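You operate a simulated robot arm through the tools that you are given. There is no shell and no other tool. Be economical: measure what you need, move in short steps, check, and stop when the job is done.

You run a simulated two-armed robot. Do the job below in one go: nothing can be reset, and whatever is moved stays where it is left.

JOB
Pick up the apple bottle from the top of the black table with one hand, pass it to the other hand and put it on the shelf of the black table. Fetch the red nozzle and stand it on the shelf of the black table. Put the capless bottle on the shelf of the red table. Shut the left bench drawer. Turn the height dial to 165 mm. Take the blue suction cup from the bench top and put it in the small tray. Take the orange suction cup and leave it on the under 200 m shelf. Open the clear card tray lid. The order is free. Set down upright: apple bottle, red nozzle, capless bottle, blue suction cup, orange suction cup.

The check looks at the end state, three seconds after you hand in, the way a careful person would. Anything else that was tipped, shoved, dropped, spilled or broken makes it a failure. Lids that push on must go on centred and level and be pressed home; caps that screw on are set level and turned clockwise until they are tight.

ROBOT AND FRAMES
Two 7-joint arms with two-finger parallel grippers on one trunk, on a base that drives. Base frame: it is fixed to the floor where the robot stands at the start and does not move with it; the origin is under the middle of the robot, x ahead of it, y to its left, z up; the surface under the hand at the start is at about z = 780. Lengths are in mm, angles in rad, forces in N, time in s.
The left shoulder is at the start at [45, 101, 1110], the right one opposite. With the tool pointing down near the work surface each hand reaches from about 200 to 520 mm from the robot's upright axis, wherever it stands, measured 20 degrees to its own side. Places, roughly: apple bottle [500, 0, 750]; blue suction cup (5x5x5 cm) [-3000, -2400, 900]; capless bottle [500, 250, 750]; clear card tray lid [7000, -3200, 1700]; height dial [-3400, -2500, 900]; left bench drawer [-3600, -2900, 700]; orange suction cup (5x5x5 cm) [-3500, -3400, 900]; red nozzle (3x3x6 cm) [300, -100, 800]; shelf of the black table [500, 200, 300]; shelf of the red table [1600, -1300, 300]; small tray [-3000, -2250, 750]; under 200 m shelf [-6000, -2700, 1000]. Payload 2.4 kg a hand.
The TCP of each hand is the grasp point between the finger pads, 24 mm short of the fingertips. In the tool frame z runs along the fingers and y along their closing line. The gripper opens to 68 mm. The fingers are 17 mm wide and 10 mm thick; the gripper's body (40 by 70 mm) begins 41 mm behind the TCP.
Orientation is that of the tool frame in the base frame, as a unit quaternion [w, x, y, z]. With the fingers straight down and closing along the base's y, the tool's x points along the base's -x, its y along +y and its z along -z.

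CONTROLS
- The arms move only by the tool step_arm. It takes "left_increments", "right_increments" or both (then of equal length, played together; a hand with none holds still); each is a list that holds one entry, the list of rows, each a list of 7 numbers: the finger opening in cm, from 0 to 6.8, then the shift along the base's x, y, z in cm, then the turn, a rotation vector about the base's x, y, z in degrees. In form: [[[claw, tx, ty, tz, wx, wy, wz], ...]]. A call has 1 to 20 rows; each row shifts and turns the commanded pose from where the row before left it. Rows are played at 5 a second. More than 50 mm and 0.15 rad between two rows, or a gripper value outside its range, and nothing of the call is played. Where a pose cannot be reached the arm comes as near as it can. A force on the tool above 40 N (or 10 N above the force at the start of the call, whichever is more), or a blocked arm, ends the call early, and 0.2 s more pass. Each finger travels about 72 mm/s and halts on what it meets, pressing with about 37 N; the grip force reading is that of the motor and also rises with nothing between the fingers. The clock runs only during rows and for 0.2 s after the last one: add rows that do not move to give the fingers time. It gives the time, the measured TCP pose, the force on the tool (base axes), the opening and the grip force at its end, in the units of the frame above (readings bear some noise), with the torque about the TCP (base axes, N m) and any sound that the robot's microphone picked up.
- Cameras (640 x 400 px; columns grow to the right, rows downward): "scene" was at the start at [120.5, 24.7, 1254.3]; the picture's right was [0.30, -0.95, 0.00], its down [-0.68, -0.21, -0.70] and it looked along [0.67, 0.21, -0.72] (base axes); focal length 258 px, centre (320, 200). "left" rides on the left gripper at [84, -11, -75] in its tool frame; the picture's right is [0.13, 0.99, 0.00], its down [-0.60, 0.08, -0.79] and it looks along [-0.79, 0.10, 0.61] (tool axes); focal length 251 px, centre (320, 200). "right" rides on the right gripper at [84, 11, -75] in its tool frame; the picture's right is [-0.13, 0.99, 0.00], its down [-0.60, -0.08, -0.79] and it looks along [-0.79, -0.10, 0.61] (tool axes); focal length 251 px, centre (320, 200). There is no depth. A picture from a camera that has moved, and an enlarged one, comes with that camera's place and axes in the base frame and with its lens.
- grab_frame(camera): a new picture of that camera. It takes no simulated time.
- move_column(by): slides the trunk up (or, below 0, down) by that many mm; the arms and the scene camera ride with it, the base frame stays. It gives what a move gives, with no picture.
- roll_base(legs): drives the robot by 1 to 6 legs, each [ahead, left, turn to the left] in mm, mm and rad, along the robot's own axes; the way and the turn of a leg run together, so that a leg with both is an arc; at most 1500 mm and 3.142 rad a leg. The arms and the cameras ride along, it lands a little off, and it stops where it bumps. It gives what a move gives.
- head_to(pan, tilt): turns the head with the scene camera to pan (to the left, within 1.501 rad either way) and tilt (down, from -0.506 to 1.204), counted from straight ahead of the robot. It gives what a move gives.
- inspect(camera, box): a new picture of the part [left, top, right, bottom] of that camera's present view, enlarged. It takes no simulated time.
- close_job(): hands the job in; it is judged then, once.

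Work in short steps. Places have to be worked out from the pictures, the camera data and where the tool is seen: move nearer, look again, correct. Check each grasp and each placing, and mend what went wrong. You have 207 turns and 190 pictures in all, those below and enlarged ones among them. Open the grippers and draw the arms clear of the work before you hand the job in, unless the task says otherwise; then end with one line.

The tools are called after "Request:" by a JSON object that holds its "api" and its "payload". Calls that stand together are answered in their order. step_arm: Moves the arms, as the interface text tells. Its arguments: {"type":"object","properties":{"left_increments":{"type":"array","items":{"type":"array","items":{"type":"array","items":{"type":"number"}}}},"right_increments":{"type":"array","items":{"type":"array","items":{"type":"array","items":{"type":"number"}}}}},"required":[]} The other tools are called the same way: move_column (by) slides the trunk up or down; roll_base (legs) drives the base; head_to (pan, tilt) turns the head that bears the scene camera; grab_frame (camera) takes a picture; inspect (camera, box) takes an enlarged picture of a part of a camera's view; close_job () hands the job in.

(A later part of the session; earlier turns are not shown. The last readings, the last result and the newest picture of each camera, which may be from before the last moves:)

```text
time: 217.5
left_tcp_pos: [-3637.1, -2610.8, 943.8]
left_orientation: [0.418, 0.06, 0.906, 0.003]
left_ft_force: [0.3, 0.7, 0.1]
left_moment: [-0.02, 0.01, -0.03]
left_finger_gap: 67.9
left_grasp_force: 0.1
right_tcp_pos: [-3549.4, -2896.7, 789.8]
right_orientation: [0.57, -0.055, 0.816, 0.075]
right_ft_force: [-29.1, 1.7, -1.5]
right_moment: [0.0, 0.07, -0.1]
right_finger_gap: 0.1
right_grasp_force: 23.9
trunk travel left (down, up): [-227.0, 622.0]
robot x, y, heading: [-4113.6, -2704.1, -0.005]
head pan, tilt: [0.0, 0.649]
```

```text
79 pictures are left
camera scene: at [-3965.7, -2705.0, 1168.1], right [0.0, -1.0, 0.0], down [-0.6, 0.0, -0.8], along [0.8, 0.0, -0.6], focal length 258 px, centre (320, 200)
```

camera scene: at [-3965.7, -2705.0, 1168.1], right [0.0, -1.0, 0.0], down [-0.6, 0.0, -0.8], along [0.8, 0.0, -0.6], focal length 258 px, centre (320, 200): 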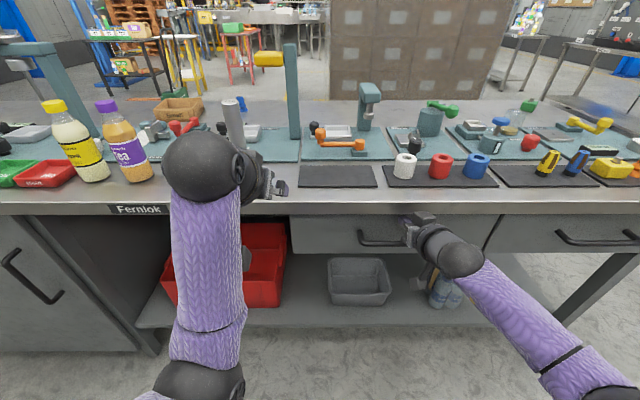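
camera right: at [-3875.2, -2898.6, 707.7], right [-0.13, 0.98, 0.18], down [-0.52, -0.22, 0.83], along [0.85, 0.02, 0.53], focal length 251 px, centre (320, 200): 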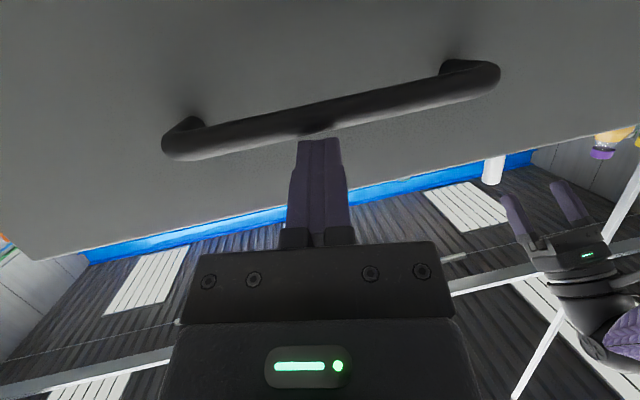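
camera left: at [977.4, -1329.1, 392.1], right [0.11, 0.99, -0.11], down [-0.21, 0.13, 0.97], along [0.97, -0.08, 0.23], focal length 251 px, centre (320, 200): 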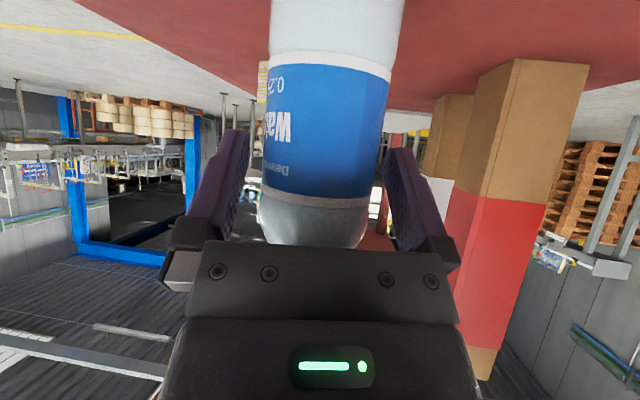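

The drawer is flush and bottomed out (29 N). I'll withdraw and inspect the height dial area and the cups.

Request:
{"api": "step_arm", "payload": {"right_increments": [[[0, -3, 0, 0, 0, 0, 0], [0, -4, 0, 0, 0, 0, 0], [0, -4, 0, 0, 0, 0, 0], [0, -3, 0, 0, 0, 0, 0], [0, 0, 0, 0, 0, 0, 0]]]}}

Request:
{"api": "move_column", "payload": {"by": 300}}

Request:
{"api": "inspect", "payload": {"camera": "scene", "box": [140, 120, 340, 240]}}

Request:
{"api": "inspect", "payload": {"camera": "scene", "box": [300, 120, 640, 240]}}

```text
time: 218.7
left_tcp_pos: [-3634.7, -2610.2, 942.5]
left_orientation: [0.417, 0.06, 0.907, 0.003]
left_ft_force: [0.2, -0.2, -0.9]
left_moment: [0.0, -0.01, -0.01]
left_finger_gap: 68.0
left_grasp_force: 0.0
right_tcp_pos: [-3685.7, -2895.0, 792.2]
right_orientation: [0.57, -0.055, 0.816, 0.074]
right_ft_force: [0.3, 0.5, -0.1]
right_moment: [0.0, 0.04, 0.04]
right_finger_gap: 0.0
right_grasp_force: 23.6
trunk travel left (down, up): [-227.0, 622.0]
robot x, y, heading: [-4111.7, -2705.8, -0.004]
head pan, tilt: [0.0, 0.649]
```

```text
time: 221.7
left_tcp_pos: [-3633.4, -2609.8, 1243.0]
left_orientation: [0.417, 0.059, 0.907, 0.004]
left_ft_force: [-0.1, -0.3, -0.9]
left_moment: [0.01, 0.0, -0.01]
left_finger_gap: 68.1
left_grasp_force: 0.0
right_tcp_pos: [-3685.4, -2895.6, 1089.4]
right_orientation: [0.57, -0.055, 0.816, 0.074]
right_ft_force: [-0.3, -0.1, 0.3]
right_moment: [0.01, -0.04, 0.02]
right_finger_gap: 0.2
right_grasp_force: 23.6
trunk travel left (down, up): [-527.0, 322.0]
robot x, y, heading: [-4115.3, -2705.4, -0.001]
head pan, tilt: [0.0, 0.649]
```

```text
3.20 times, centred on (240, 180) of scene
camera zoom: at [-4009.2, -2705.0, 1470.3], right [0.0, -1.0, 0.0], down [-0.6, 0.0, -0.8], along [0.8, 0.0, -0.6], focal length 825 px, centre (576, 264)
```

zoom: 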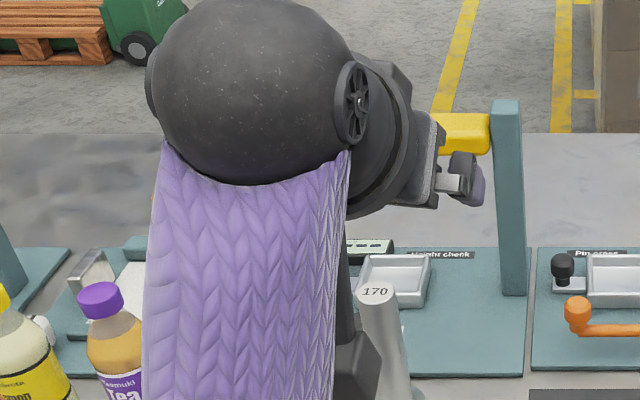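

```text
1.88 times, centred on (470, 180) of scene
camera zoom: at [-4009.2, -2705.0, 1470.3], right [0.0, -1.0, 0.0], down [-0.6, 0.0, -0.8], along [0.8, 0.0, -0.6], focal length 485 px, centre (38, 238)
```

zoom: 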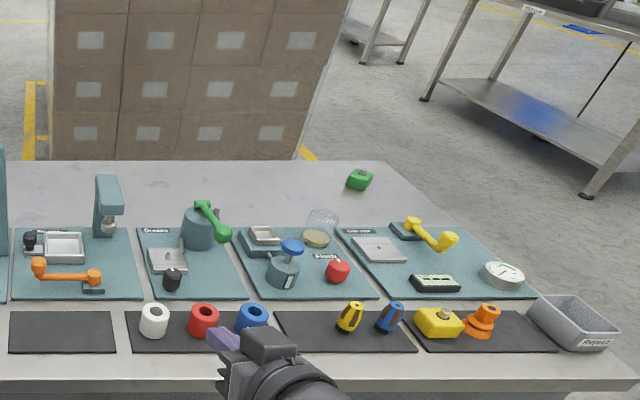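

My left arm blocks the height-check station, which shows a gauge block marked 170. I'll swing the left arm out to the left.

Request:
{"api": "step_arm", "payload": {"left_increments": [[[6.8, 0, 4, 0, 0, 0, 3], [6.8, 0, 4, 0, 0, 0, 3], [6.8, 0, 4, 0, 0, 0, 3], [6.8, 0, 4, 0, 0, 0, 3], [6.8, 0, 4, 0, 0, 0, 3], [6.8, 0, 4, 0, 0, 0, 3], [6.8, 0, 4, 0, 0, 0, 3], [6.8, 0, 0, 0, 0, 0, 0]]]}}

Request:
{"api": "inspect", "payload": {"camera": "scene", "box": [180, 100, 380, 240]}}

```text
time: 223.5
left_tcp_pos: [-3635.0, -2330.5, 1239.5]
left_orientation: [0.409, -0.107, 0.903, 0.08]
left_ft_force: [-1.0, 0.4, 0.3]
left_moment: [0.01, 0.02, 0.03]
left_finger_gap: 67.8
left_grasp_force: 0.0
right_tcp_pos: [-3685.9, -2895.5, 1090.0]
right_orientation: [0.57, -0.056, 0.816, 0.075]
right_ft_force: [0.5, 0.5, -0.1]
right_moment: [0.02, 0.01, -0.02]
right_finger_gap: 0.0
right_grasp_force: 24.1
trunk travel left (down, up): [-527.0, 322.0]
robot x, y, heading: [-4115.2, -2706.6, -0.006]
head pan, tilt: [0.0, 0.649]
```

```text
2.86 times, centred on (280, 170) of scene
camera zoom: at [-4009.3, -2705.1, 1470.3], right [0.0, -1.0, 0.0], down [-0.6, 0.0, -0.8], along [0.8, 0.0, -0.6], focal length 736 px, centre (434, 286)
```

zoom: 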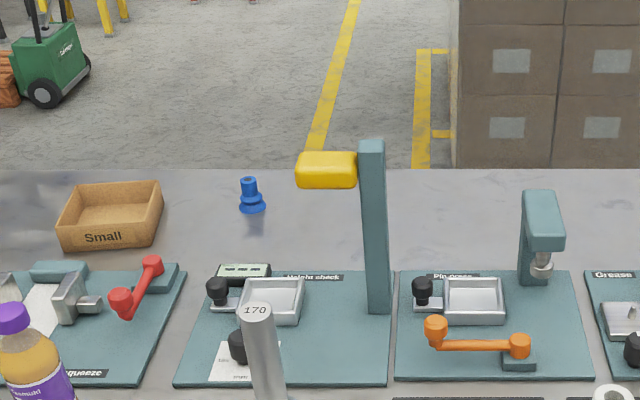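

The blue suction cup stands beside the "Small" carton. The height dial is the black knob on a card, hidden behind the 170 gauge, at about (-3330, -2466). I'll raise the column and drive in front of it for a clear look.

Request:
{"api": "move_column", "payload": {"by": 100}}

Request:
{"api": "roll_base", "payload": {"legs": [[0, 250, 0], [270, 0, 0]]}}

Request:
{"api": "head_to", "payload": {"pan": 0.0, "tilt": 0.9}}

Request:
{"api": "grab_frame", "payload": {"camera": "scene"}}

```text
time: 224.8
left_tcp_pos: [-3634.5, -2329.3, 1342.2]
left_orientation: [0.409, -0.107, 0.903, 0.079]
left_ft_force: [-0.2, 0.2, 0.2]
left_moment: [-0.01, -0.02, 0.0]
left_finger_gap: 68.0
left_grasp_force: 0.1
right_tcp_pos: [-3685.4, -2894.5, 1190.7]
right_orientation: [0.57, -0.055, 0.816, 0.075]
right_ft_force: [-0.1, -0.2, 0.5]
right_moment: [-0.01, 0.02, 0.03]
right_finger_gap: 0.0
right_grasp_force: 23.8
trunk travel left (down, up): [-627.0, 222.0]
robot x, y, heading: [-4113.7, -2701.8, 0.003]
head pan, tilt: [0.0, 0.649]
```

```text
time: 228.1
left_tcp_pos: [-3355.3, -2092.5, 1342.7]
left_orientation: [0.41, -0.101, 0.903, 0.077]
left_ft_force: [1.0, 1.0, 0.3]
left_moment: [0.01, 0.0, -0.01]
left_finger_gap: 67.7
left_grasp_force: 0.0
right_tcp_pos: [-3415.9, -2657.0, 1189.9]
right_orientation: [0.57, -0.05, 0.817, 0.071]
right_ft_force: [-0.2, 0.1, 0.2]
right_moment: [-0.01, 0.03, 0.04]
right_finger_gap: 0.0
right_grasp_force: 23.4
trunk travel left (down, up): [-627.0, 222.0]
robot x, y, heading: [-3844.8, -2460.5, -0.017]
head pan, tilt: [0.0, 0.649]
```

```text
time: 228.9
left_tcp_pos: [-3357.1, -2092.5, 1343.1]
left_orientation: [0.41, -0.102, 0.903, 0.078]
left_ft_force: [0.0, 0.7, 0.5]
left_moment: [-0.01, -0.03, 0.05]
left_finger_gap: 68.3
left_grasp_force: 0.0
right_tcp_pos: [-3415.3, -2658.4, 1190.3]
right_orientation: [0.571, -0.049, 0.817, 0.07]
right_ft_force: [0.0, 0.1, -0.6]
right_moment: [-0.02, -0.04, 0.0]
right_finger_gap: 0.0
right_grasp_force: 23.8
trunk travel left (down, up): [-627.0, 222.0]
robot x, y, heading: [-3837.5, -2460.1, -0.019]
head pan, tilt: [0.0, 0.901]
```

```text
75 pictures are left
camera scene: at [-3753.3, -2462.2, 1550.0], right [-0.02, -1.0, 0.0], down [-0.78, 0.01, -0.62], along [0.62, -0.01, -0.78], focal length 258 px, centre (320, 200)
```

scene: 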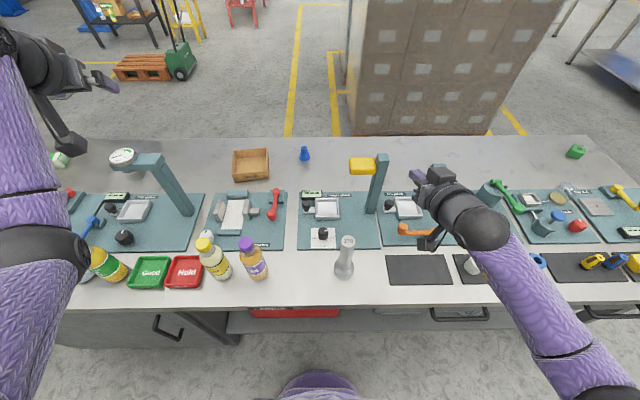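

Clear view now. I'll zoom on the dial.

Request:
{"api": "inspect", "payload": {"camera": "scene", "box": [282, 195, 362, 255]}}

```text
6.67 times, centred on (322, 225) of scene
camera zoom: at [-3753.3, -2462.2, 1550.0], right [-0.02, -1.0, 0.0], down [-0.78, 0.01, -0.62], along [0.62, -0.01, -0.78], focal length 1718 px, centre (307, 33)
```

zoom: 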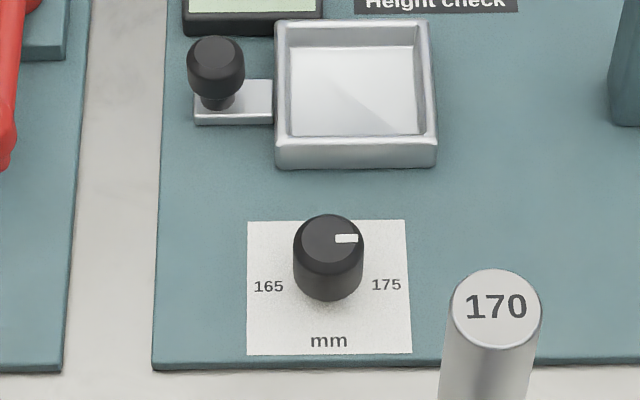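

The pointer is at 175 and must go to 165 on the left, through 170 at the far side: half a turn counter-clockwise. I'll use the left hand, as the gauge stands on the right, and first bring it tool-down with a clockwise yaw.

Request:
{"api": "step_arm", "payload": {"left_increments": [[[6.8, 0, 0, 0, -2.41, 7.87, 0], [6.8, 0, 0, 0, -2.41, 7.87, 0], [6.8, 0, 0, 0, -2.41, 7.87, 0], [6.8, 0, 0, 0, -2.41, 7.87, 0], [6.8, 0, 0, 0, -2.41, 7.87, 0], [6.8, 0, 0, 0, -2.41, 7.87, 0], [6.8, 0, 0, 0, 0, 0, -8.2], [6.8, 0, 0, 0, 0, 0, -8.2], [6.8, 0, 0, 0, 0, 0, 0]]]}}

Request:
{"api": "grab_frame", "payload": {"camera": "scene"}}

```text
time: 230.9
left_tcp_pos: [-3403.5, -2097.9, 1344.3]
left_orientation: [0.026, -0.024, 0.999, -0.001]
left_ft_force: [-0.2, 0.2, -0.5]
left_moment: [0.01, -0.03, 0.01]
left_finger_gap: 67.6
left_grasp_force: 0.1
left hand out of reach, approached as far as the arm can: row 4, 5, 6, 7
right_tcp_pos: [-3416.1, -2657.2, 1190.5]
right_orientation: [0.571, -0.05, 0.816, 0.071]
right_ft_force: [0.9, 0.6, 0.1]
right_moment: [0.01, 0.01, 0.01]
right_finger_gap: 0.1
right_grasp_force: 23.3
trunk travel left (down, up): [-627.0, 222.0]
robot x, y, heading: [-3837.7, -2459.4, -0.015]
head pan, tilt: [0.0, 0.901]
```

```text
73 pictures are left
camera scene: at [-3753.6, -2461.8, 1550.0], right [-0.02, -1.0, 0.0], down [-0.78, 0.01, -0.62], along [0.62, -0.01, -0.78], focal length 258 px, centre (320, 200)
```

scene: 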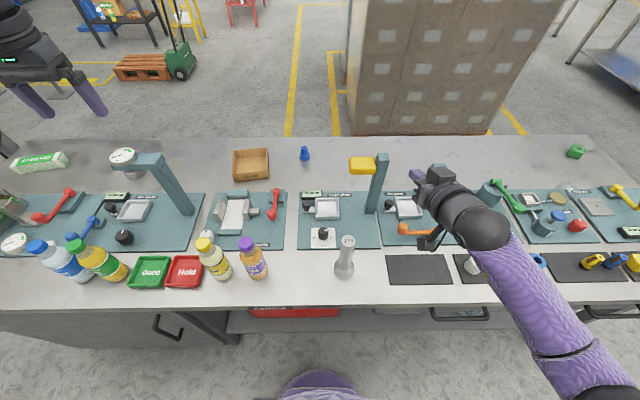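

The left hand is tool-down now. I'll carry it over the dial at this safe height while yawing −82°, then lower the column.

Request:
{"api": "step_arm", "payload": {"left_increments": [[[6.8, 0.55, -3.8, 0, 0, 0, -8.2], [6.8, 0.55, -3.8, 0, 0, 0, -8.2], [6.8, 0.55, -3.8, 0, 0, 0, -8.2], [6.8, 0.55, -3.8, 0, 0, 0, -8.2], [6.8, 0.55, -3.8, 0, 0, 0, -8.2], [6.8, 0.55, -3.8, 0, 0, 0, -8.2], [6.8, 0.55, -3.8, 0, 0, 0, -8.2], [6.8, 0.55, -3.8, 0, 0, 0, -8.2], [6.8, 0.55, -3.8, 0, 0, 0, -8.2], [6.8, 0.55, -3.8, 0, 0, 0, -8.2], [6.8, 0, 0, 0, 0, 0, 0]]]}}

Request:
{"api": "move_column", "payload": {"by": -240}}

Request:
{"api": "grab_frame", "payload": {"camera": "scene"}}

```text
time: 231.3
left_tcp_pos: [-3397.1, -2124.4, 1343.5]
left_orientation: [0.037, 0.034, 0.999, 0.002]
left_ft_force: [1.2, 3.3, -1.8]
left_moment: [-0.18, -0.05, -0.32]
left_finger_gap: 68.0
left_grasp_force: 0.0
right_tcp_pos: [-3415.4, -2657.1, 1189.7]
right_orientation: [0.571, -0.05, 0.817, 0.071]
right_ft_force: [0.5, -0.1, 0.6]
right_moment: [0.01, -0.02, 0.01]
right_finger_gap: 0.1
right_grasp_force: 23.6
trunk travel left (down, up): [-627.0, 222.0]
robot x, y, heading: [-3842.4, -2460.4, -0.01]
head pan, tilt: [0.0, 0.901]
stopped in row 1 (left hand): the force on the tool passed its limit at 114 N (the readings are from after the stop); the commanded pose is now the measured one
```

```text
time: 231.8
left_tcp_pos: [-3395.5, -2124.0, 1329.7]
left_orientation: [0.04, 0.033, 0.999, 0.003]
left_ft_force: [6.7, 3.7, -6.4]
left_moment: [-0.22, -0.25, -0.31]
left_finger_gap: 68.1
left_grasp_force: 0.0
right_tcp_pos: [-3415.5, -2657.5, 1176.3]
right_orientation: [0.571, -0.05, 0.816, 0.071]
right_ft_force: [1.5, -0.6, 0.1]
right_moment: [-0.01, 0.0, -0.03]
right_finger_gap: 0.2
right_grasp_force: 23.4
trunk travel left (down, up): [-613.0, 237.0]
robot x, y, heading: [-3842.3, -2463.5, -0.021]
head pan, tilt: [0.0, 0.901]
stopped: the force on the tool passed its limit at 46 N (the readings are from after the stop); the commanded pose is now the measured one
```

```text
72 pictures are left
camera scene: at [-3752.8, -2462.0, 1535.3], right [-0.02, -1.0, 0.0], down [-0.78, 0.01, -0.62], along [0.62, -0.01, -0.78], focal length 258 px, centre (320, 200)
```

scene: 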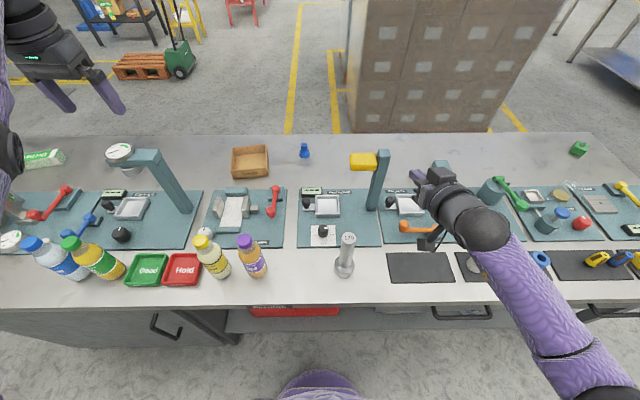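

The wrist folds against the forearm again because the wrist sits above the shoulder. I'll back off the bench and get the hand well below the shoulder before yawing.

Request:
{"api": "step_arm", "payload": {"left_increments": [[[6.8, 0, 2, 0, 0, 0, 7], [6.8, 1, 1, -0.5, 0, -7, 0], [6.8, 1, 0, -1, 0, -7, 0], [6.8, 0, 0, 0, 0, 0, 0]]]}}

Request:
{"api": "roll_base", "payload": {"legs": [[-320, 0, 0.015]]}}

Request:
{"api": "step_arm", "payload": {"left_increments": [[[6.8, 1, 0, -4, 0, 0, 0], [6.8, 1, 0, -4, 0, 0, 0], [6.8, 1, 0, -4, 0, 0, 0], [6.8, 0, 0, -4, 0, 0, 0], [6.8, 0, 0, -4, 0, 0, 0], [6.8, 0, 0, -4, 0, 0, 0], [6.8, 0, 0, -4, 0, 0, 0], [6.8, 0, 0, 0, 0, 0, 0]]]}}

```text
time: 232.8
left_tcp_pos: [-3374.2, -2093.5, 1315.0]
left_orientation: [0.162, -0.029, 0.986, 0.001]
left_ft_force: [0.4, 0.1, 0.8]
left_moment: [0.0, -0.02, 0.01]
left_finger_gap: 68.0
left_grasp_force: 0.0
right_tcp_pos: [-3414.8, -2657.3, 1174.9]
right_orientation: [0.571, -0.05, 0.816, 0.071]
right_ft_force: [-0.1, -0.8, -0.1]
right_moment: [-0.01, -0.01, 0.02]
right_finger_gap: 0.2
right_grasp_force: 23.5
trunk travel left (down, up): [-613.0, 237.0]
robot x, y, heading: [-3843.0, -2463.1, -0.015]
head pan, tilt: [0.0, 0.901]
```

```text
time: 235.0
left_tcp_pos: [-3701.8, -2084.3, 1314.7]
left_orientation: [0.161, -0.035, 0.986, 0.001]
left_ft_force: [-0.6, 0.4, 0.0]
left_moment: [0.0, -0.03, 0.04]
left_finger_gap: 67.5
left_grasp_force: 0.1
right_tcp_pos: [-3736.0, -2648.3, 1176.4]
right_orientation: [0.571, -0.056, 0.816, 0.075]
right_ft_force: [-0.6, -0.4, 0.3]
right_moment: [-0.01, 0.02, -0.02]
right_finger_gap: 0.0
right_grasp_force: 23.7
trunk travel left (down, up): [-613.0, 237.0]
robot x, y, heading: [-4166.2, -2458.1, -0.003]
head pan, tilt: [0.0, 0.901]
```

```text
time: 236.8
left_tcp_pos: [-3710.8, -2112.9, 1043.1]
left_orientation: [0.161, -0.036, 0.986, 0.003]
left_ft_force: [-0.4, -0.6, -0.1]
left_moment: [0.02, 0.0, 0.01]
left_finger_gap: 67.9
left_grasp_force: 0.0
left hand out of reach, approached as far as the arm can: row 3, 4, 5, 6, 7
right_tcp_pos: [-3733.7, -2648.1, 1176.6]
right_orientation: [0.57, -0.056, 0.816, 0.076]
right_ft_force: [0.9, 0.0, 1.4]
right_moment: [0.0, -0.02, -0.03]
right_finger_gap: 0.0
right_grasp_force: 23.4
trunk travel left (down, up): [-613.0, 237.0]
robot x, y, heading: [-4162.2, -2458.6, -0.001]
head pan, tilt: [0.0, 0.901]
```

That went cleanly. Now, in free space, I'll bring it inward to tool-down with the −80° yaw.

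Request:
{"api": "step_arm", "payload": {"left_increments": [[[6.8, 0, -3.2, 0, 0, 6, 0], [6.8, 0, -3.2, 0, 0, 6, 0], [6.8, 0, -3.2, 0, 0, 6, 0], [6.8, -0.2, -3.2, 0, 0, 0, -8], [6.8, -0.2, -3.2, 0, 0, 0, -8], [6.8, -0.2, -3.2, 0, 0, 0, -8], [6.8, -0.2, -3.2, 0, 0, 0, -8], [6.8, -0.2, -3.2, 0, 0, 0, -8], [6.8, -0.2, -3.2, 0, 0, 0, -8], [6.8, 0, -3, 0, 0, 0, -8], [6.8, 0, 0, 0, 0, 0, -8], [6.8, 0, 0, 0, 0, 0, -8], [6.8, 0, 0, 0, 0, 0, -8], [6.8, 0, 0, 0, 0, 0, 0]]]}}

Request:
{"api": "grab_frame", "payload": {"camera": "scene"}}

```text
time: 239.8
left_tcp_pos: [-3734.6, -2428.4, 1049.9]
left_orientation: [0.008, 0.617, 0.787, 0.002]
left_ft_force: [0.5, -0.1, 0.3]
left_moment: [0.01, -0.03, -0.01]
left_finger_gap: 68.1
left_grasp_force: 0.1
left hand out of reach, approached as far as the arm can: row 2, 3, 4, 5, 10
right_tcp_pos: [-3733.9, -2647.9, 1175.0]
right_orientation: [0.57, -0.055, 0.816, 0.075]
right_ft_force: [0.4, -0.8, 0.2]
right_moment: [-0.01, 0.01, 0.01]
right_finger_gap: 0.0
right_grasp_force: 23.0
trunk travel left (down, up): [-613.0, 237.0]
robot x, y, heading: [-4161.3, -2459.8, -0.002]
head pan, tilt: [0.0, 0.901]
```

```text
71 pictures are left
camera scene: at [-4074.3, -2458.5, 1535.6], right [0.0, -1.0, 0.0], down [-0.78, 0.0, -0.62], along [0.62, 0.0, -0.78], focal length 258 px, centre (320, 200)
```

scene: 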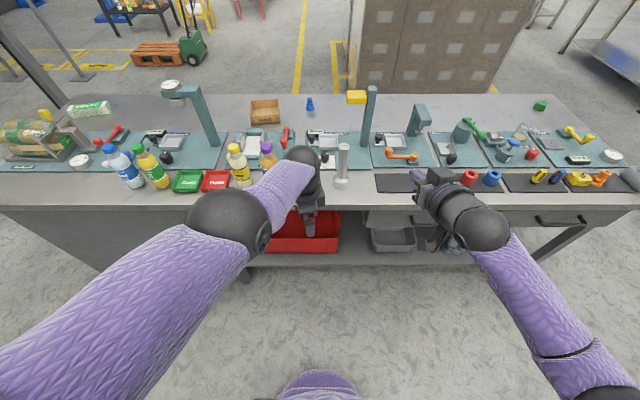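

The left arm is in a good elbow-up posture now (yaw −76°). I'll drive in with the hand above everything.

Request:
{"api": "roll_base", "payload": {"legs": [[362, 0, 0]]}}

Request:
{"api": "step_arm", "payload": {"left_increments": [[[6.8, 2.5, -2.5, 0, 0, 0, -4.5], [6.8, 0, -2.5, 0, 0, 0, -4.5], [6.8, 0, 0, 0, 0, 0, 0]]]}}

Request:
{"api": "grab_frame", "payload": {"camera": "scene"}}

Request:
{"api": "grab_frame", "payload": {"camera": "left"}}

```text
time: 242.1
left_tcp_pos: [-3370.9, -2426.4, 1049.5]
left_orientation: [0.008, 0.615, 0.788, 0.003]
left_ft_force: [0.7, -0.5, 0.0]
left_moment: [0.02, 0.0, 0.0]
left_finger_gap: 67.9
left_grasp_force: 0.1
right_tcp_pos: [-3370.1, -2647.4, 1174.7]
right_orientation: [0.57, -0.056, 0.816, 0.075]
right_ft_force: [0.1, 0.1, -0.5]
right_moment: [0.02, 0.04, -0.01]
right_finger_gap: 0.1
right_grasp_force: 23.7
trunk travel left (down, up): [-613.0, 237.0]
robot x, y, heading: [-3801.6, -2458.2, -0.002]
head pan, tilt: [0.0, 0.901]
```

```text
time: 242.9
left_tcp_pos: [-3379.3, -2458.3, 1059.3]
left_orientation: [0.008, 0.675, 0.738, 0.001]
left_ft_force: [0.2, 0.1, 0.3]
left_moment: [-0.01, -0.01, -0.02]
left_finger_gap: 68.1
left_grasp_force: 0.0
left hand out of reach, approached as far as the arm can: row 1, 2
right_tcp_pos: [-3371.5, -2647.2, 1176.1]
right_orientation: [0.57, -0.056, 0.816, 0.075]
right_ft_force: [-0.7, 0.1, -0.7]
right_moment: [0.01, -0.01, 0.01]
right_finger_gap: 0.0
right_grasp_force: 23.5
trunk travel left (down, up): [-613.0, 237.0]
robot x, y, heading: [-3799.7, -2459.4, 0.003]
head pan, tilt: [0.0, 0.901]
```

```text
70 pictures are left
camera scene: at [-3711.9, -2457.7, 1535.6], right [0.0, -1.0, 0.0], down [-0.78, 0.0, -0.62], along [0.62, 0.0, -0.78], focal length 258 px, centre (320, 200)
```

scene: 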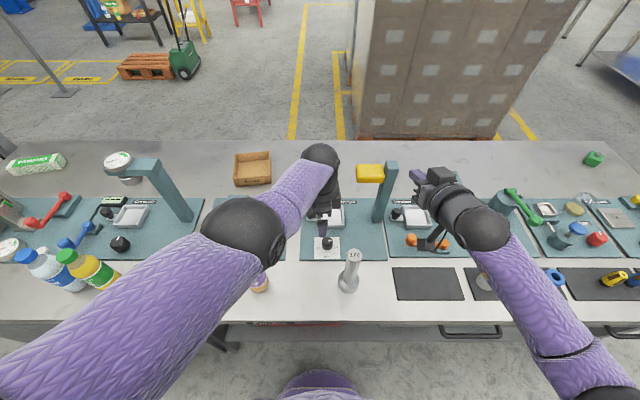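

```text
69 pictures are left
camera left: at [-3397.9, -2376.6, 1134.0], right [0.98, 0.22, 0.01], down [0.12, -0.59, 0.8], along [0.18, -0.78, -0.6], focal length 251 px, centre (320, 200)
```

left: 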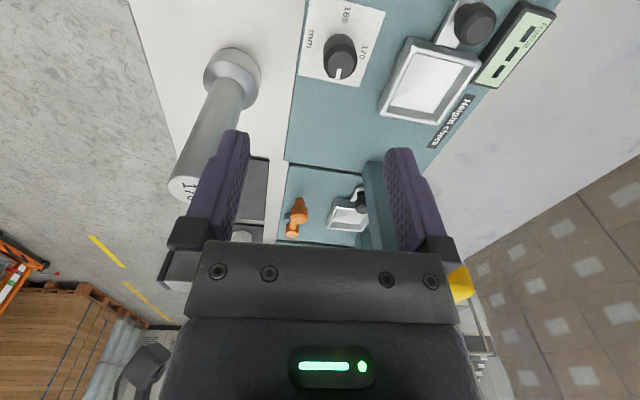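

The labels are clear: 165 is on the left (+y), 170 at the far side, and the pointer is on −y. I'll lower the column 130 mm and align over the knob.

Request:
{"api": "move_column", "payload": {"by": -110}}

Request:
{"api": "step_arm", "payload": {"left_increments": [[[6.8, 1.8, -1.1, 0, 0, 0, 0], [6.8, 1.8, -1.1, 0, 0, 0, 0], [6.8, 0, 0, 0, 0, 0, 0]]]}}

Request:
{"api": "grab_frame", "payload": {"camera": "left"}}

Request:
{"api": "inspect", "payload": {"camera": "scene", "box": [280, 180, 380, 280]}}

```text
time: 244.3
left_tcp_pos: [-3379.3, -2460.0, 949.4]
left_orientation: [0.009, 0.675, 0.738, 0.002]
left_ft_force: [0.5, -0.3, 0.9]
left_moment: [0.05, -0.02, 0.01]
left_finger_gap: 67.9
left_grasp_force: 0.2
right_tcp_pos: [-3371.9, -2648.4, 1065.3]
right_orientation: [0.57, -0.057, 0.816, 0.076]
right_ft_force: [0.9, -0.2, 0.1]
right_moment: [-0.01, 0.05, 0.0]
right_finger_gap: 0.1
right_grasp_force: 23.5
trunk travel left (down, up): [-503.0, 347.0]
robot x, y, heading: [-3800.0, -2459.5, -0.001]
head pan, tilt: [0.0, 0.901]
```

```text
time: 245.1
left_tcp_pos: [-3375.3, -2469.0, 958.1]
left_orientation: [0.009, 0.674, 0.739, 0.001]
left_ft_force: [0.2, -0.1, 0.0]
left_moment: [0.03, -0.01, -0.01]
left_finger_gap: 67.8
left_grasp_force: 0.0
left hand out of reach, approached as far as the arm can: row 1, 2
right_tcp_pos: [-3372.3, -2647.9, 1065.7]
right_orientation: [0.571, -0.056, 0.816, 0.075]
right_ft_force: [0.4, 0.4, -0.1]
right_moment: [0.01, 0.03, 0.0]
right_finger_gap: 0.2
right_grasp_force: 24.1
trunk travel left (down, up): [-503.0, 347.0]
robot x, y, heading: [-3799.4, -2460.4, 0.003]
head pan, tilt: [0.0, 0.901]
```

```text
68 pictures are left
camera left: at [-3394.3, -2385.5, 1031.8], right [0.98, 0.22, 0.01], down [0.12, -0.59, 0.8], along [0.18, -0.78, -0.6], focal length 251 px, centre (320, 200)
```

left: 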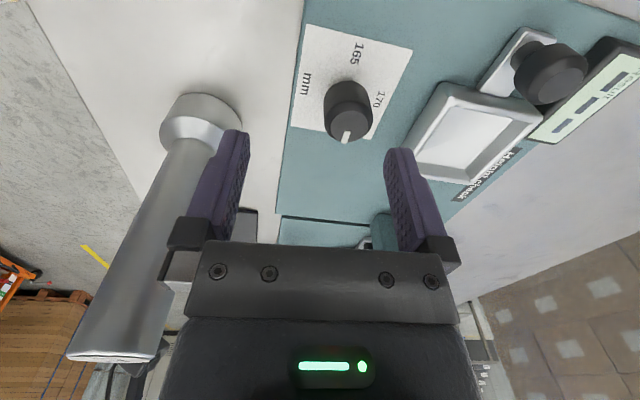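

```text
4.00 times, centred on (330, 230) of scene
camera zoom: at [-3705.4, -2458.1, 1425.4], right [0.0, -1.0, 0.0], down [-0.78, 0.0, -0.62], along [0.62, 0.0, -0.78], focal length 1031 px, centre (280, 80)
```

zoom: 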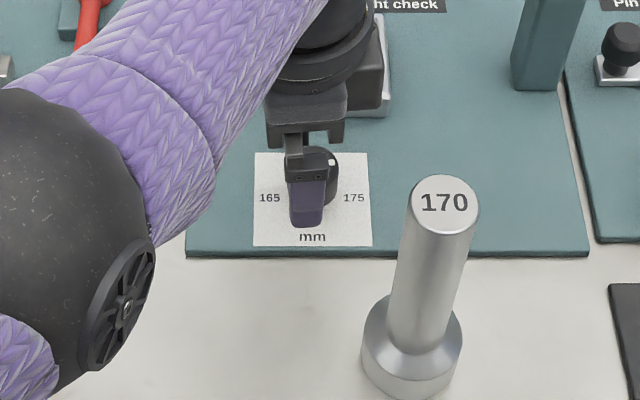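

The hand camera puts the knob at about (-3357, -2469), so only +18 mm in x is needed. I'll inch the base forward 25 mm.

Request:
{"api": "roll_base", "payload": {"legs": [[25, 0, 0]]}}

Request:
{"api": "grab_frame", "payload": {"camera": "left"}}

```text
time: 245.9
left_tcp_pos: [-3348.8, -2469.0, 957.6]
left_orientation: [0.008, 0.675, 0.738, 0.001]
left_ft_force: [0.5, 0.0, 0.7]
left_moment: [-0.01, 0.01, 0.01]
left_finger_gap: 67.9
left_grasp_force: 0.0
right_tcp_pos: [-3346.4, -2647.4, 1065.4]
right_orientation: [0.57, -0.057, 0.816, 0.076]
right_ft_force: [0.1, 0.4, -0.3]
right_moment: [0.0, 0.01, 0.03]
right_finger_gap: 0.0
right_grasp_force: 23.7
trunk travel left (down, up): [-503.0, 347.0]
robot x, y, heading: [-3773.5, -2458.0, 0.006]
head pan, tilt: [0.0, 0.901]
```

```text
66 pictures are left
camera left: at [-3368.4, -2385.8, 1031.2], right [0.98, 0.22, 0.01], down [0.12, -0.59, 0.8], along [0.18, -0.78, -0.6], focal length 251 px, centre (320, 200)
```

left: 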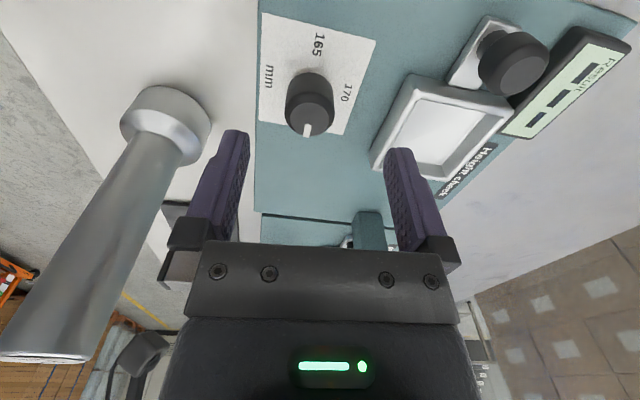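

Fine correction of (−6, −6) mm, narrow the opening, then lower with the column to knob level.

Request:
{"api": "step_arm", "payload": {"left_increments": [[[5.2, -0.6, -0.6, 0, 0, 0, 0], [5.2, 0, 0, 0, 0, 0, 0], [5.2, 0, 0, 0, 0, 0, 0]]]}}

Request:
{"api": "move_column", "payload": {"by": -45}}

Request:
{"api": "grab_frame", "payload": {"camera": "left"}}

```text
time: 246.8
left_tcp_pos: [-3355.5, -2475.1, 957.9]
left_orientation: [0.009, 0.675, 0.738, 0.001]
left_ft_force: [0.2, 0.7, -0.4]
left_moment: [0.01, -0.02, 0.02]
left_finger_gap: 52.1
left_grasp_force: 0.1
right_tcp_pos: [-3347.0, -2647.8, 1065.7]
right_orientation: [0.57, -0.056, 0.816, 0.075]
right_ft_force: [0.4, 0.6, 0.6]
right_moment: [-0.01, 0.0, -0.01]
right_finger_gap: 0.3
right_grasp_force: 23.4
trunk travel left (down, up): [-503.0, 347.0]
robot x, y, heading: [-3775.7, -2461.1, 0.004]
head pan, tilt: [0.0, 0.901]
```

```text
time: 247.6
left_tcp_pos: [-3356.9, -2474.5, 912.7]
left_orientation: [0.008, 0.675, 0.738, 0.002]
left_ft_force: [-0.2, -0.3, -0.6]
left_moment: [-0.01, -0.05, 0.02]
left_finger_gap: 52.0
left_grasp_force: 0.2
right_tcp_pos: [-3346.8, -2648.0, 1021.3]
right_orientation: [0.57, -0.057, 0.816, 0.076]
right_ft_force: [0.7, -0.1, 0.5]
right_moment: [-0.02, -0.04, 0.01]
right_finger_gap: 0.0
right_grasp_force: 24.0
trunk travel left (down, up): [-458.0, 392.0]
robot x, y, heading: [-3775.7, -2459.6, 0.004]
head pan, tilt: [0.0, 0.901]
```

```text
65 pictures are left
camera left: at [-3375.5, -2391.7, 986.8], right [0.98, 0.22, 0.01], down [0.12, -0.59, 0.8], along [0.18, -0.78, -0.6], focal length 251 px, centre (320, 200)
```

left: 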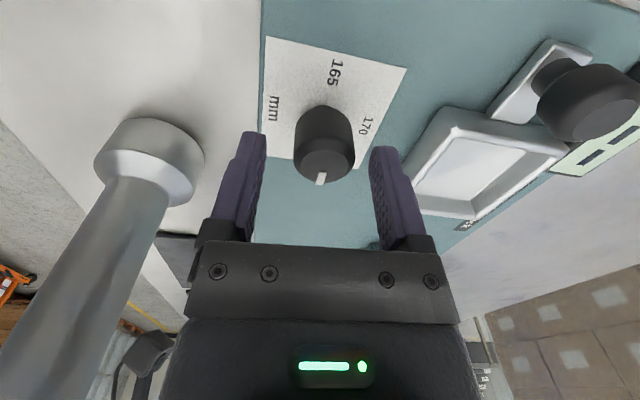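

The knob is centred under the hand, with its top at z≈893. I'll lower another 18 mm.

Request:
{"api": "move_column", "payload": {"by": -17}}

Request:
{"api": "grab_frame", "payload": {"camera": "left"}}

```text
time: 248.3
left_tcp_pos: [-3355.8, -2475.0, 895.5]
left_orientation: [0.008, 0.675, 0.738, 0.003]
left_ft_force: [0.4, 0.7, -0.8]
left_moment: [-0.01, 0.0, 0.02]
left_finger_gap: 51.6
left_grasp_force: 0.0
right_tcp_pos: [-3345.7, -2647.5, 1004.2]
right_orientation: [0.571, -0.057, 0.816, 0.076]
right_ft_force: [0.1, 0.1, 0.0]
right_moment: [0.0, 0.02, 0.0]
right_finger_gap: 0.0
right_grasp_force: 23.6
trunk travel left (down, up): [-441.0, 409.0]
robot x, y, heading: [-3777.5, -2455.8, 0.001]
head pan, tilt: [0.0, 0.901]
```

```text
64 pictures are left
camera left: at [-3375.4, -2391.7, 969.7], right [0.98, 0.22, 0.01], down [0.12, -0.59, 0.8], along [0.18, -0.78, -0.6], focal length 251 px, centre (320, 200)
```

left: 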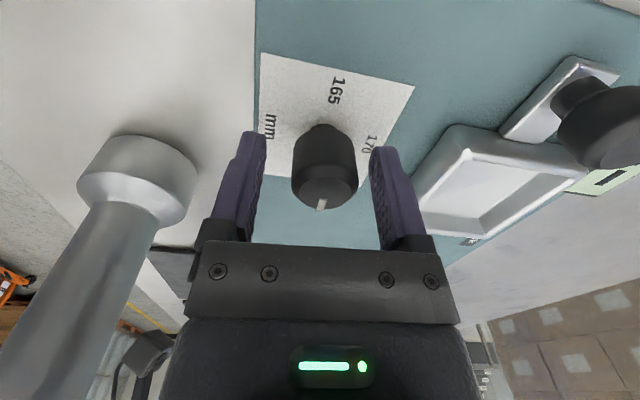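

The knob is between the pads. I'll shift 4 mm, close and turn the first quarter counter-clockwise.

Request:
{"api": "step_arm", "payload": {"left_increments": [[[5.2, 0.1, -0.4, 0, 0, 0, 0], [3, 0, 0, 0, 0, 0, 0], [0, 0, 0, 0, 0, 0, 0], [0, 0, 0, 0, 0, 0, 0], [0, 0, 0, 0, 0, 0, 8], [0, 0, 0, 0, 0, 0, 8], [0, 0, 0, 0, 0, 0, 8], [0, 0, 0, 0, 0, 0, 8], [0, 0, 0, 0, 0, 0, 0]]]}}

Request:
{"api": "grab_frame", "payload": {"camera": "left"}}

```text
time: 250.3
left_tcp_pos: [-3353.2, -2478.3, 896.1]
left_orientation: [0.008, 0.445, 0.895, 0.004]
left_ft_force: [21.0, -3.3, 13.4]
left_moment: [-0.19, 0.17, 0.02]
left_finger_gap: 31.3
left_grasp_force: 44.5
right_tcp_pos: [-3345.7, -2647.6, 1003.7]
right_orientation: [0.569, -0.057, 0.817, 0.076]
right_ft_force: [0.0, 0.1, 0.2]
right_moment: [-0.01, 0.0, -0.03]
right_finger_gap: 0.2
right_grasp_force: 23.8
trunk travel left (down, up): [-441.0, 409.0]
robot x, y, heading: [-3778.3, -2459.8, 0.004]
head pan, tilt: [0.0, 0.901]
```

```text
63 pictures are left
camera left: at [-3413.7, -2419.0, 969.8], right [0.71, 0.7, 0.01], down [0.41, -0.43, 0.8], along [0.57, -0.56, -0.6], focal length 251 px, centre (320, 200)
```

left: 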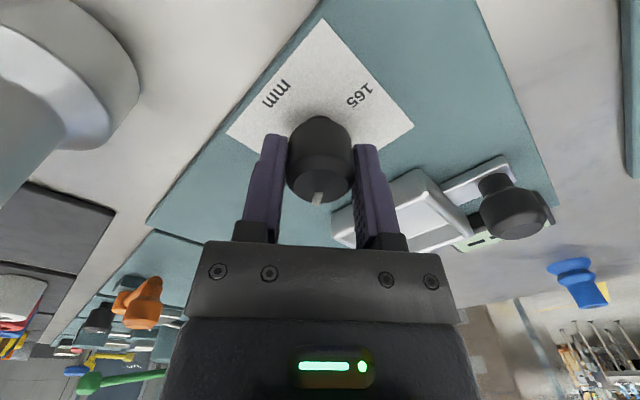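

The knob turns with the hand (about 32° so far). I'll continue to 60°, staying clear of the gauge, then release and wind back.

Request:
{"api": "step_arm", "payload": {"left_increments": [[[0, 0, 0, 0, 0, 0, 8], [0, 0, 0, 0, 0, 0, 8], [0, 0, 0, 0, 0, 0, 8], [0, 0, 0, 0, 0, 0, 4], [0, 0, 0, 0, 0, 0, 0], [5.2, 0, 0, 0, 0, 0, 0], [5.2, 0, 0, 0, 0, 0, 0]]]}}

Request:
{"api": "grab_frame", "payload": {"camera": "left"}}

```text
time: 251.9
left_tcp_pos: [-3355.1, -2478.7, 896.4]
left_orientation: [0.005, 0.216, 0.976, 0.006]
left_ft_force: [0.1, 0.5, 0.5]
left_moment: [-0.02, -0.04, -0.01]
left_finger_gap: 51.9
left_grasp_force: 0.0
right_tcp_pos: [-3347.0, -2648.1, 1004.2]
right_orientation: [0.57, -0.057, 0.816, 0.076]
right_ft_force: [-0.1, 0.5, 0.2]
right_moment: [0.01, -0.03, 0.01]
right_finger_gap: 0.2
right_grasp_force: 23.7
trunk travel left (down, up): [-441.0, 409.0]
robot x, y, heading: [-3779.2, -2456.6, -0.003]
head pan, tilt: [0.0, 0.901]
```

```text
62 pictures are left
camera left: at [-3437.6, -2454.6, 969.8], right [0.3, 0.95, 0.01], down [0.57, -0.19, 0.8], along [0.76, -0.23, -0.6], focal length 251 px, centre (320, 200)
```

left: 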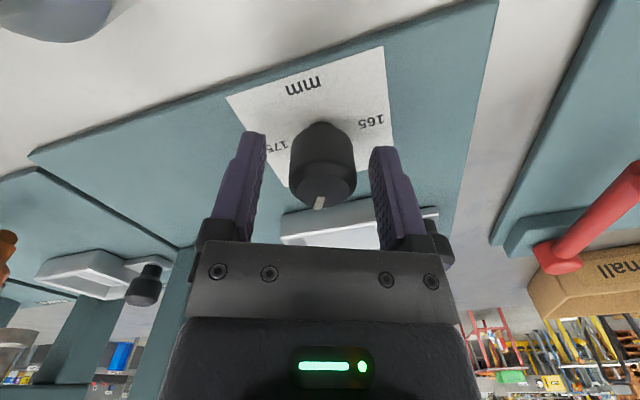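

The pointer moved 60°. With fingers open, I'll wind back about 115° for the second bite.

Request:
{"api": "step_arm", "payload": {"left_increments": [[[5.2, 0, 0, 0, 0, 0, -8], [5.2, 0, 0, 0, 0, 0, -8], [5.2, 0, 0, 0, 0, 0, -8], [5.2, 0, 0, 0, 0, 0, -8], [5.2, 0, 0, 0, 0, 0, -8], [5.2, 0, 0, 0, 0, 0, -8], [5.2, 0, 0, 0, 0, 0, -8], [5.2, 0, 0, 0, 0, 0, -8], [5.2, 0, 0, 0, 0, 0, -8], [5.2, 0, 0, 0, 0, 0, -8], [5.2, 0, 0, 0, 0, 0, -8], [5.2, 0, 0, 0, 0, 0, -8], [5.2, 0, 0, 0, 0, 0, -8], [5.2, 0, 0, 0, 0, 0, -8], [5.2, 0, 0, 0, 0, 0, -8], [5.2, 0, 0, 0, 0, 0, 0]]]}}

Request:
{"api": "grab_frame", "payload": {"camera": "left"}}

```text
time: 255.3
left_tcp_pos: [-3354.6, -2478.1, 896.2]
left_orientation: [0.008, 0.954, 0.301, -0.002]
left_ft_force: [0.0, -0.1, -0.4]
left_moment: [-0.04, -0.02, -0.02]
left_finger_gap: 52.1
left_grasp_force: 0.0
right_tcp_pos: [-3346.3, -2648.5, 1003.3]
right_orientation: [0.57, -0.056, 0.816, 0.076]
right_ft_force: [-0.3, 0.0, 0.3]
right_moment: [0.01, 0.0, -0.02]
right_finger_gap: 0.1
right_grasp_force: 23.1
trunk travel left (down, up): [-441.0, 409.0]
robot x, y, heading: [-3773.6, -2459.7, 0.005]
head pan, tilt: [0.0, 0.901]
```

```text
61 pictures are left
camera left: at [-3292.3, -2420.2, 969.9], right [0.68, -0.74, 0.01], down [-0.45, -0.4, 0.8], along [-0.59, -0.55, -0.6], focal length 251 px, centre (320, 200)
```

left: 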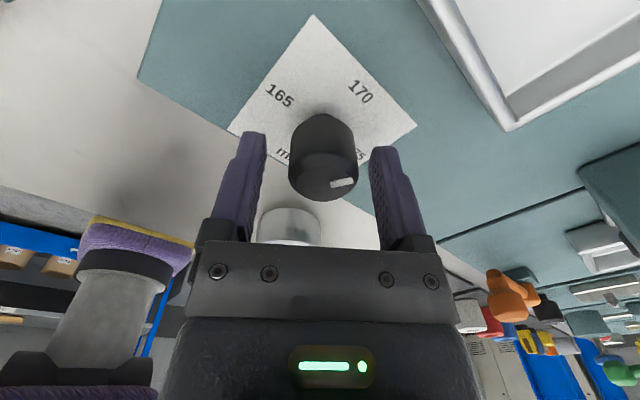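

The wind-back reached −145°. I'll grip and turn +120°.

Request:
{"api": "step_arm", "payload": {"left_increments": [[[3, 0, 0, 0, 0, 0, 0], [0, 0, 0, 0, 0, 0, 0], [0, 0, 0, 0, 0, 0, 0], [0, 0, 0, 0, 0, 0, 8], [0, 0, 0, 0, 0, 0, 8], [0, 0, 0, 0, 0, 0, 8], [0, 0, 0, 0, 0, 0, 8], [0, 0, 0, 0, 0, 0, 8], [0, 0, 0, 0, 0, 0, 8], [0, 0, 0, 0, 0, 0, 8], [0, 0, 0, 0, 0, 0, 8], [0, 0, 0, 0, 0, 0, 8], [0, 0, 0, 0, 0, 0, 8], [0, 0, 0, 0, 0, 0, 8], [0, 0, 0, 0, 0, 0, 8], [0, 0, 0, 0, 0, 0, 8], [0, 0, 0, 0, 0, 0, 8], [0, 0, 0, 0, 0, 0, 8], [0, 0, 0, 0, 0, 0, 0]]]}}

Request:
{"api": "grab_frame", "payload": {"camera": "left"}}

```text
time: 259.3
left_tcp_pos: [-3353.2, -2478.7, 895.6]
left_orientation: [0.006, 0.214, 0.977, 0.006]
left_ft_force: [28.2, -4.2, 19.0]
left_moment: [-0.6, -0.28, -0.23]
left_finger_gap: 31.3
left_grasp_force: 44.7
right_tcp_pos: [-3345.7, -2648.0, 1002.6]
right_orientation: [0.569, -0.055, 0.817, 0.075]
right_ft_force: [0.2, 0.4, -0.2]
right_moment: [0.0, 0.01, -0.03]
right_finger_gap: 0.0
right_grasp_force: 23.7
trunk travel left (down, up): [-441.0, 409.0]
robot x, y, heading: [-3775.5, -2460.7, -0.0]
head pan, tilt: [0.0, 0.901]
```

```text
60 pictures are left
camera left: at [-3435.0, -2454.6, 969.2], right [0.3, 0.95, 0.01], down [0.57, -0.19, 0.8], along [0.77, -0.23, -0.6], focal length 251 px, centre (320, 200)
```

left: 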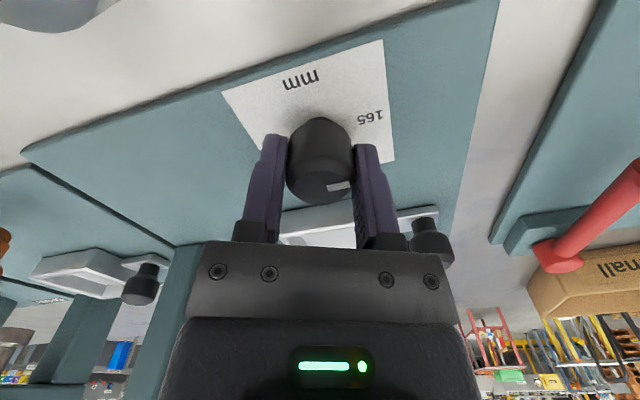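

The pointer now points towards 165. I'll release, raise the hand with the column and check from the scene camera.

Request:
{"api": "step_arm", "payload": {"left_increments": [[[5.2, 0, 0, 0, 0, 0, 0], [6.8, 0, 0, 0, 0, 0, 0], [6.8, 0, 0, 0, 0, 0, 0]]]}}

Request:
{"api": "move_column", "payload": {"by": 190}}

Request:
{"api": "step_arm", "payload": {"left_increments": [[[6.8, 0, 3, 0, 0, 0, 0], [6.8, 0, 4, 0, 0, 0, 0], [6.8, 0, 4, 0, 0, 0, 0], [6.8, 0, 4, 0, 0, 0, 0], [6.8, 0, 0, 0, 0, 0, 0]]]}}

Request:
{"api": "inspect", "payload": {"camera": "scene", "box": [270, 190, 370, 290]}}

```text
time: 260.1
left_tcp_pos: [-3355.4, -2478.8, 895.1]
left_orientation: [0.006, 0.215, 0.976, 0.006]
left_ft_force: [-0.2, -0.1, -1.5]
left_moment: [0.0, 0.02, -0.01]
left_finger_gap: 67.9
left_grasp_force: 0.0
right_tcp_pos: [-3347.1, -2647.1, 1004.9]
right_orientation: [0.57, -0.056, 0.816, 0.075]
right_ft_force: [0.3, -0.1, -0.6]
right_moment: [-0.04, 0.01, 0.01]
right_finger_gap: 0.0
right_grasp_force: 23.6
trunk travel left (down, up): [-441.0, 409.0]
robot x, y, heading: [-3780.0, -2459.3, 0.006]
head pan, tilt: [0.0, 0.901]
```

```text
time: 262.1
left_tcp_pos: [-3355.6, -2477.2, 1091.6]
left_orientation: [0.013, 0.215, 0.976, 0.008]
left_ft_force: [-0.9, 0.6, 0.2]
left_moment: [0.04, -0.02, 0.01]
left_finger_gap: 67.9
left_grasp_force: 0.0
right_tcp_pos: [-3346.0, -2647.8, 1194.0]
right_orientation: [0.571, -0.057, 0.816, 0.076]
right_ft_force: [0.3, 0.1, 0.3]
right_moment: [0.03, -0.03, 0.01]
right_finger_gap: 0.2
right_grasp_force: 24.1
trunk travel left (down, up): [-631.0, 219.0]
robot x, y, heading: [-3774.9, -2455.3, 0.004]
head pan, tilt: [0.0, 0.901]
```

```text
time: 263.3
left_tcp_pos: [-3355.2, -2328.4, 1090.9]
left_orientation: [0.013, 0.215, 0.976, 0.008]
left_ft_force: [-0.3, -0.3, -0.1]
left_moment: [-0.03, 0.03, -0.02]
left_finger_gap: 68.1
left_grasp_force: 0.2
right_tcp_pos: [-3347.7, -2647.0, 1194.0]
right_orientation: [0.569, -0.057, 0.817, 0.076]
right_ft_force: [-0.8, 0.9, -0.4]
right_moment: [-0.01, -0.02, -0.01]
right_finger_gap: 0.0
right_grasp_force: 24.7
trunk travel left (down, up): [-631.0, 219.0]
robot x, y, heading: [-3775.9, -2457.7, 0.001]
head pan, tilt: [0.0, 0.901]
```

```text
4.00 times, centred on (320, 240) of scene
camera zoom: at [-3687.7, -2458.6, 1553.6], right [0.0, -1.0, 0.0], down [-0.78, 0.0, -0.62], along [0.62, 0.0, -0.78], focal length 1031 px, centre (320, 40)
```

zoom: 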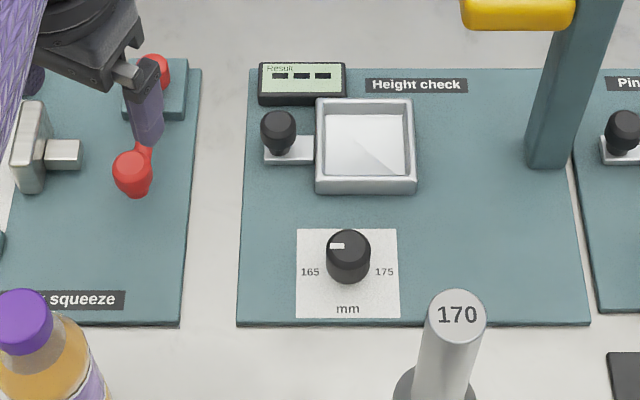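

The pointer is on the 165 side. I'll take one closer look for precision.

Request:
{"api": "inspect", "payload": {"camera": "scene", "box": [308, 240, 344, 264]}}

```text
16.00 times, centred on (326, 252) of scene
camera zoom: at [-3687.7, -2458.6, 1553.6], right [0.0, -1.0, 0.0], down [-0.78, 0.0, -0.62], along [0.62, 0.0, -0.78], focal length 4124 px, centre (224, -632)
```

zoom: 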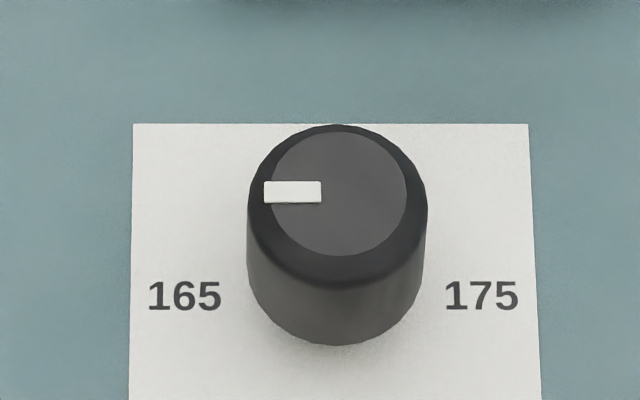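

The dial reads 165 exactly. Next is the orange cup: I'll back off, strafe along the bench and yaw the left hand so the fingers close along x, clear of the neighbours.

Request:
{"api": "roll_base", "payload": {"legs": [[-300, 0, 0], [0, -1060, 0]]}}

Request:
{"api": "step_arm", "payload": {"left_increments": [[[6.8, 0, -1, 0, 0, 0, -8], [6.8, 0, -1, 0, 0, 0, -8], [6.8, 0, -1, 0, 0, 0, -8], [6.8, 0, -1, 0, 0, 0, -8], [6.8, 0, -1, 0, 0, 0, -8], [6.8, 0, -1, 0, 0, 0, -8], [6.8, 0, -1, 0, 0, 0, -8], [6.8, 0, -1, 0, 0, 0, -8], [6.8, 0, 0, 0, 0, 0, 0]]]}}

Request:
{"api": "grab_frame", "payload": {"camera": "scene"}}

```text
time: 270.4
left_tcp_pos: [-3640.5, -3361.1, 1090.7]
left_orientation: [0.014, 0.202, 0.979, 0.008]
left_ft_force: [-0.1, 0.1, -0.4]
left_moment: [0.02, -0.02, -0.02]
left_finger_gap: 67.7
left_grasp_force: 0.0
right_tcp_pos: [-3624.3, -3680.2, 1195.0]
right_orientation: [0.569, -0.068, 0.816, 0.083]
right_ft_force: [0.4, 0.2, 1.0]
right_moment: [0.0, 0.01, -0.01]
right_finger_gap: 0.0
right_grasp_force: 23.2
trunk travel left (down, up): [-631.0, 219.0]
robot x, y, heading: [-4057.5, -3501.6, 0.03]
head pan, tilt: [0.0, 0.901]
```

```text
time: 272.4
left_tcp_pos: [-3640.9, -3441.0, 1090.7]
left_orientation: [0.016, 0.692, 0.722, 0.0]
left_ft_force: [0.6, -0.5, -0.5]
left_moment: [0.02, 0.0, -0.01]
left_finger_gap: 67.9
left_grasp_force: 0.1
right_tcp_pos: [-3624.3, -3681.2, 1193.4]
right_orientation: [0.569, -0.067, 0.815, 0.083]
right_ft_force: [-0.7, -0.2, -0.3]
right_moment: [0.0, 0.01, 0.01]
right_finger_gap: 0.1
right_grasp_force: 24.0
trunk travel left (down, up): [-631.0, 219.0]
robot x, y, heading: [-4062.3, -3502.9, 0.034]
head pan, tilt: [0.0, 0.901]
```

```text
57 pictures are left
camera scene: at [-3970.1, -3500.0, 1553.6], right [0.03, -1.0, 0.0], down [-0.78, -0.02, -0.62], along [0.62, 0.02, -0.78], focal length 258 px, centre (320, 200)
```

scene: 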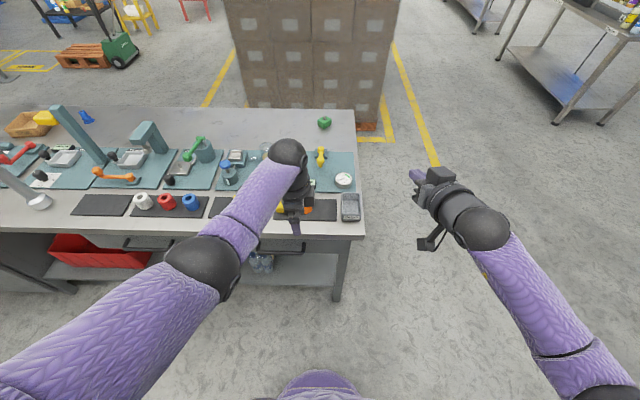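

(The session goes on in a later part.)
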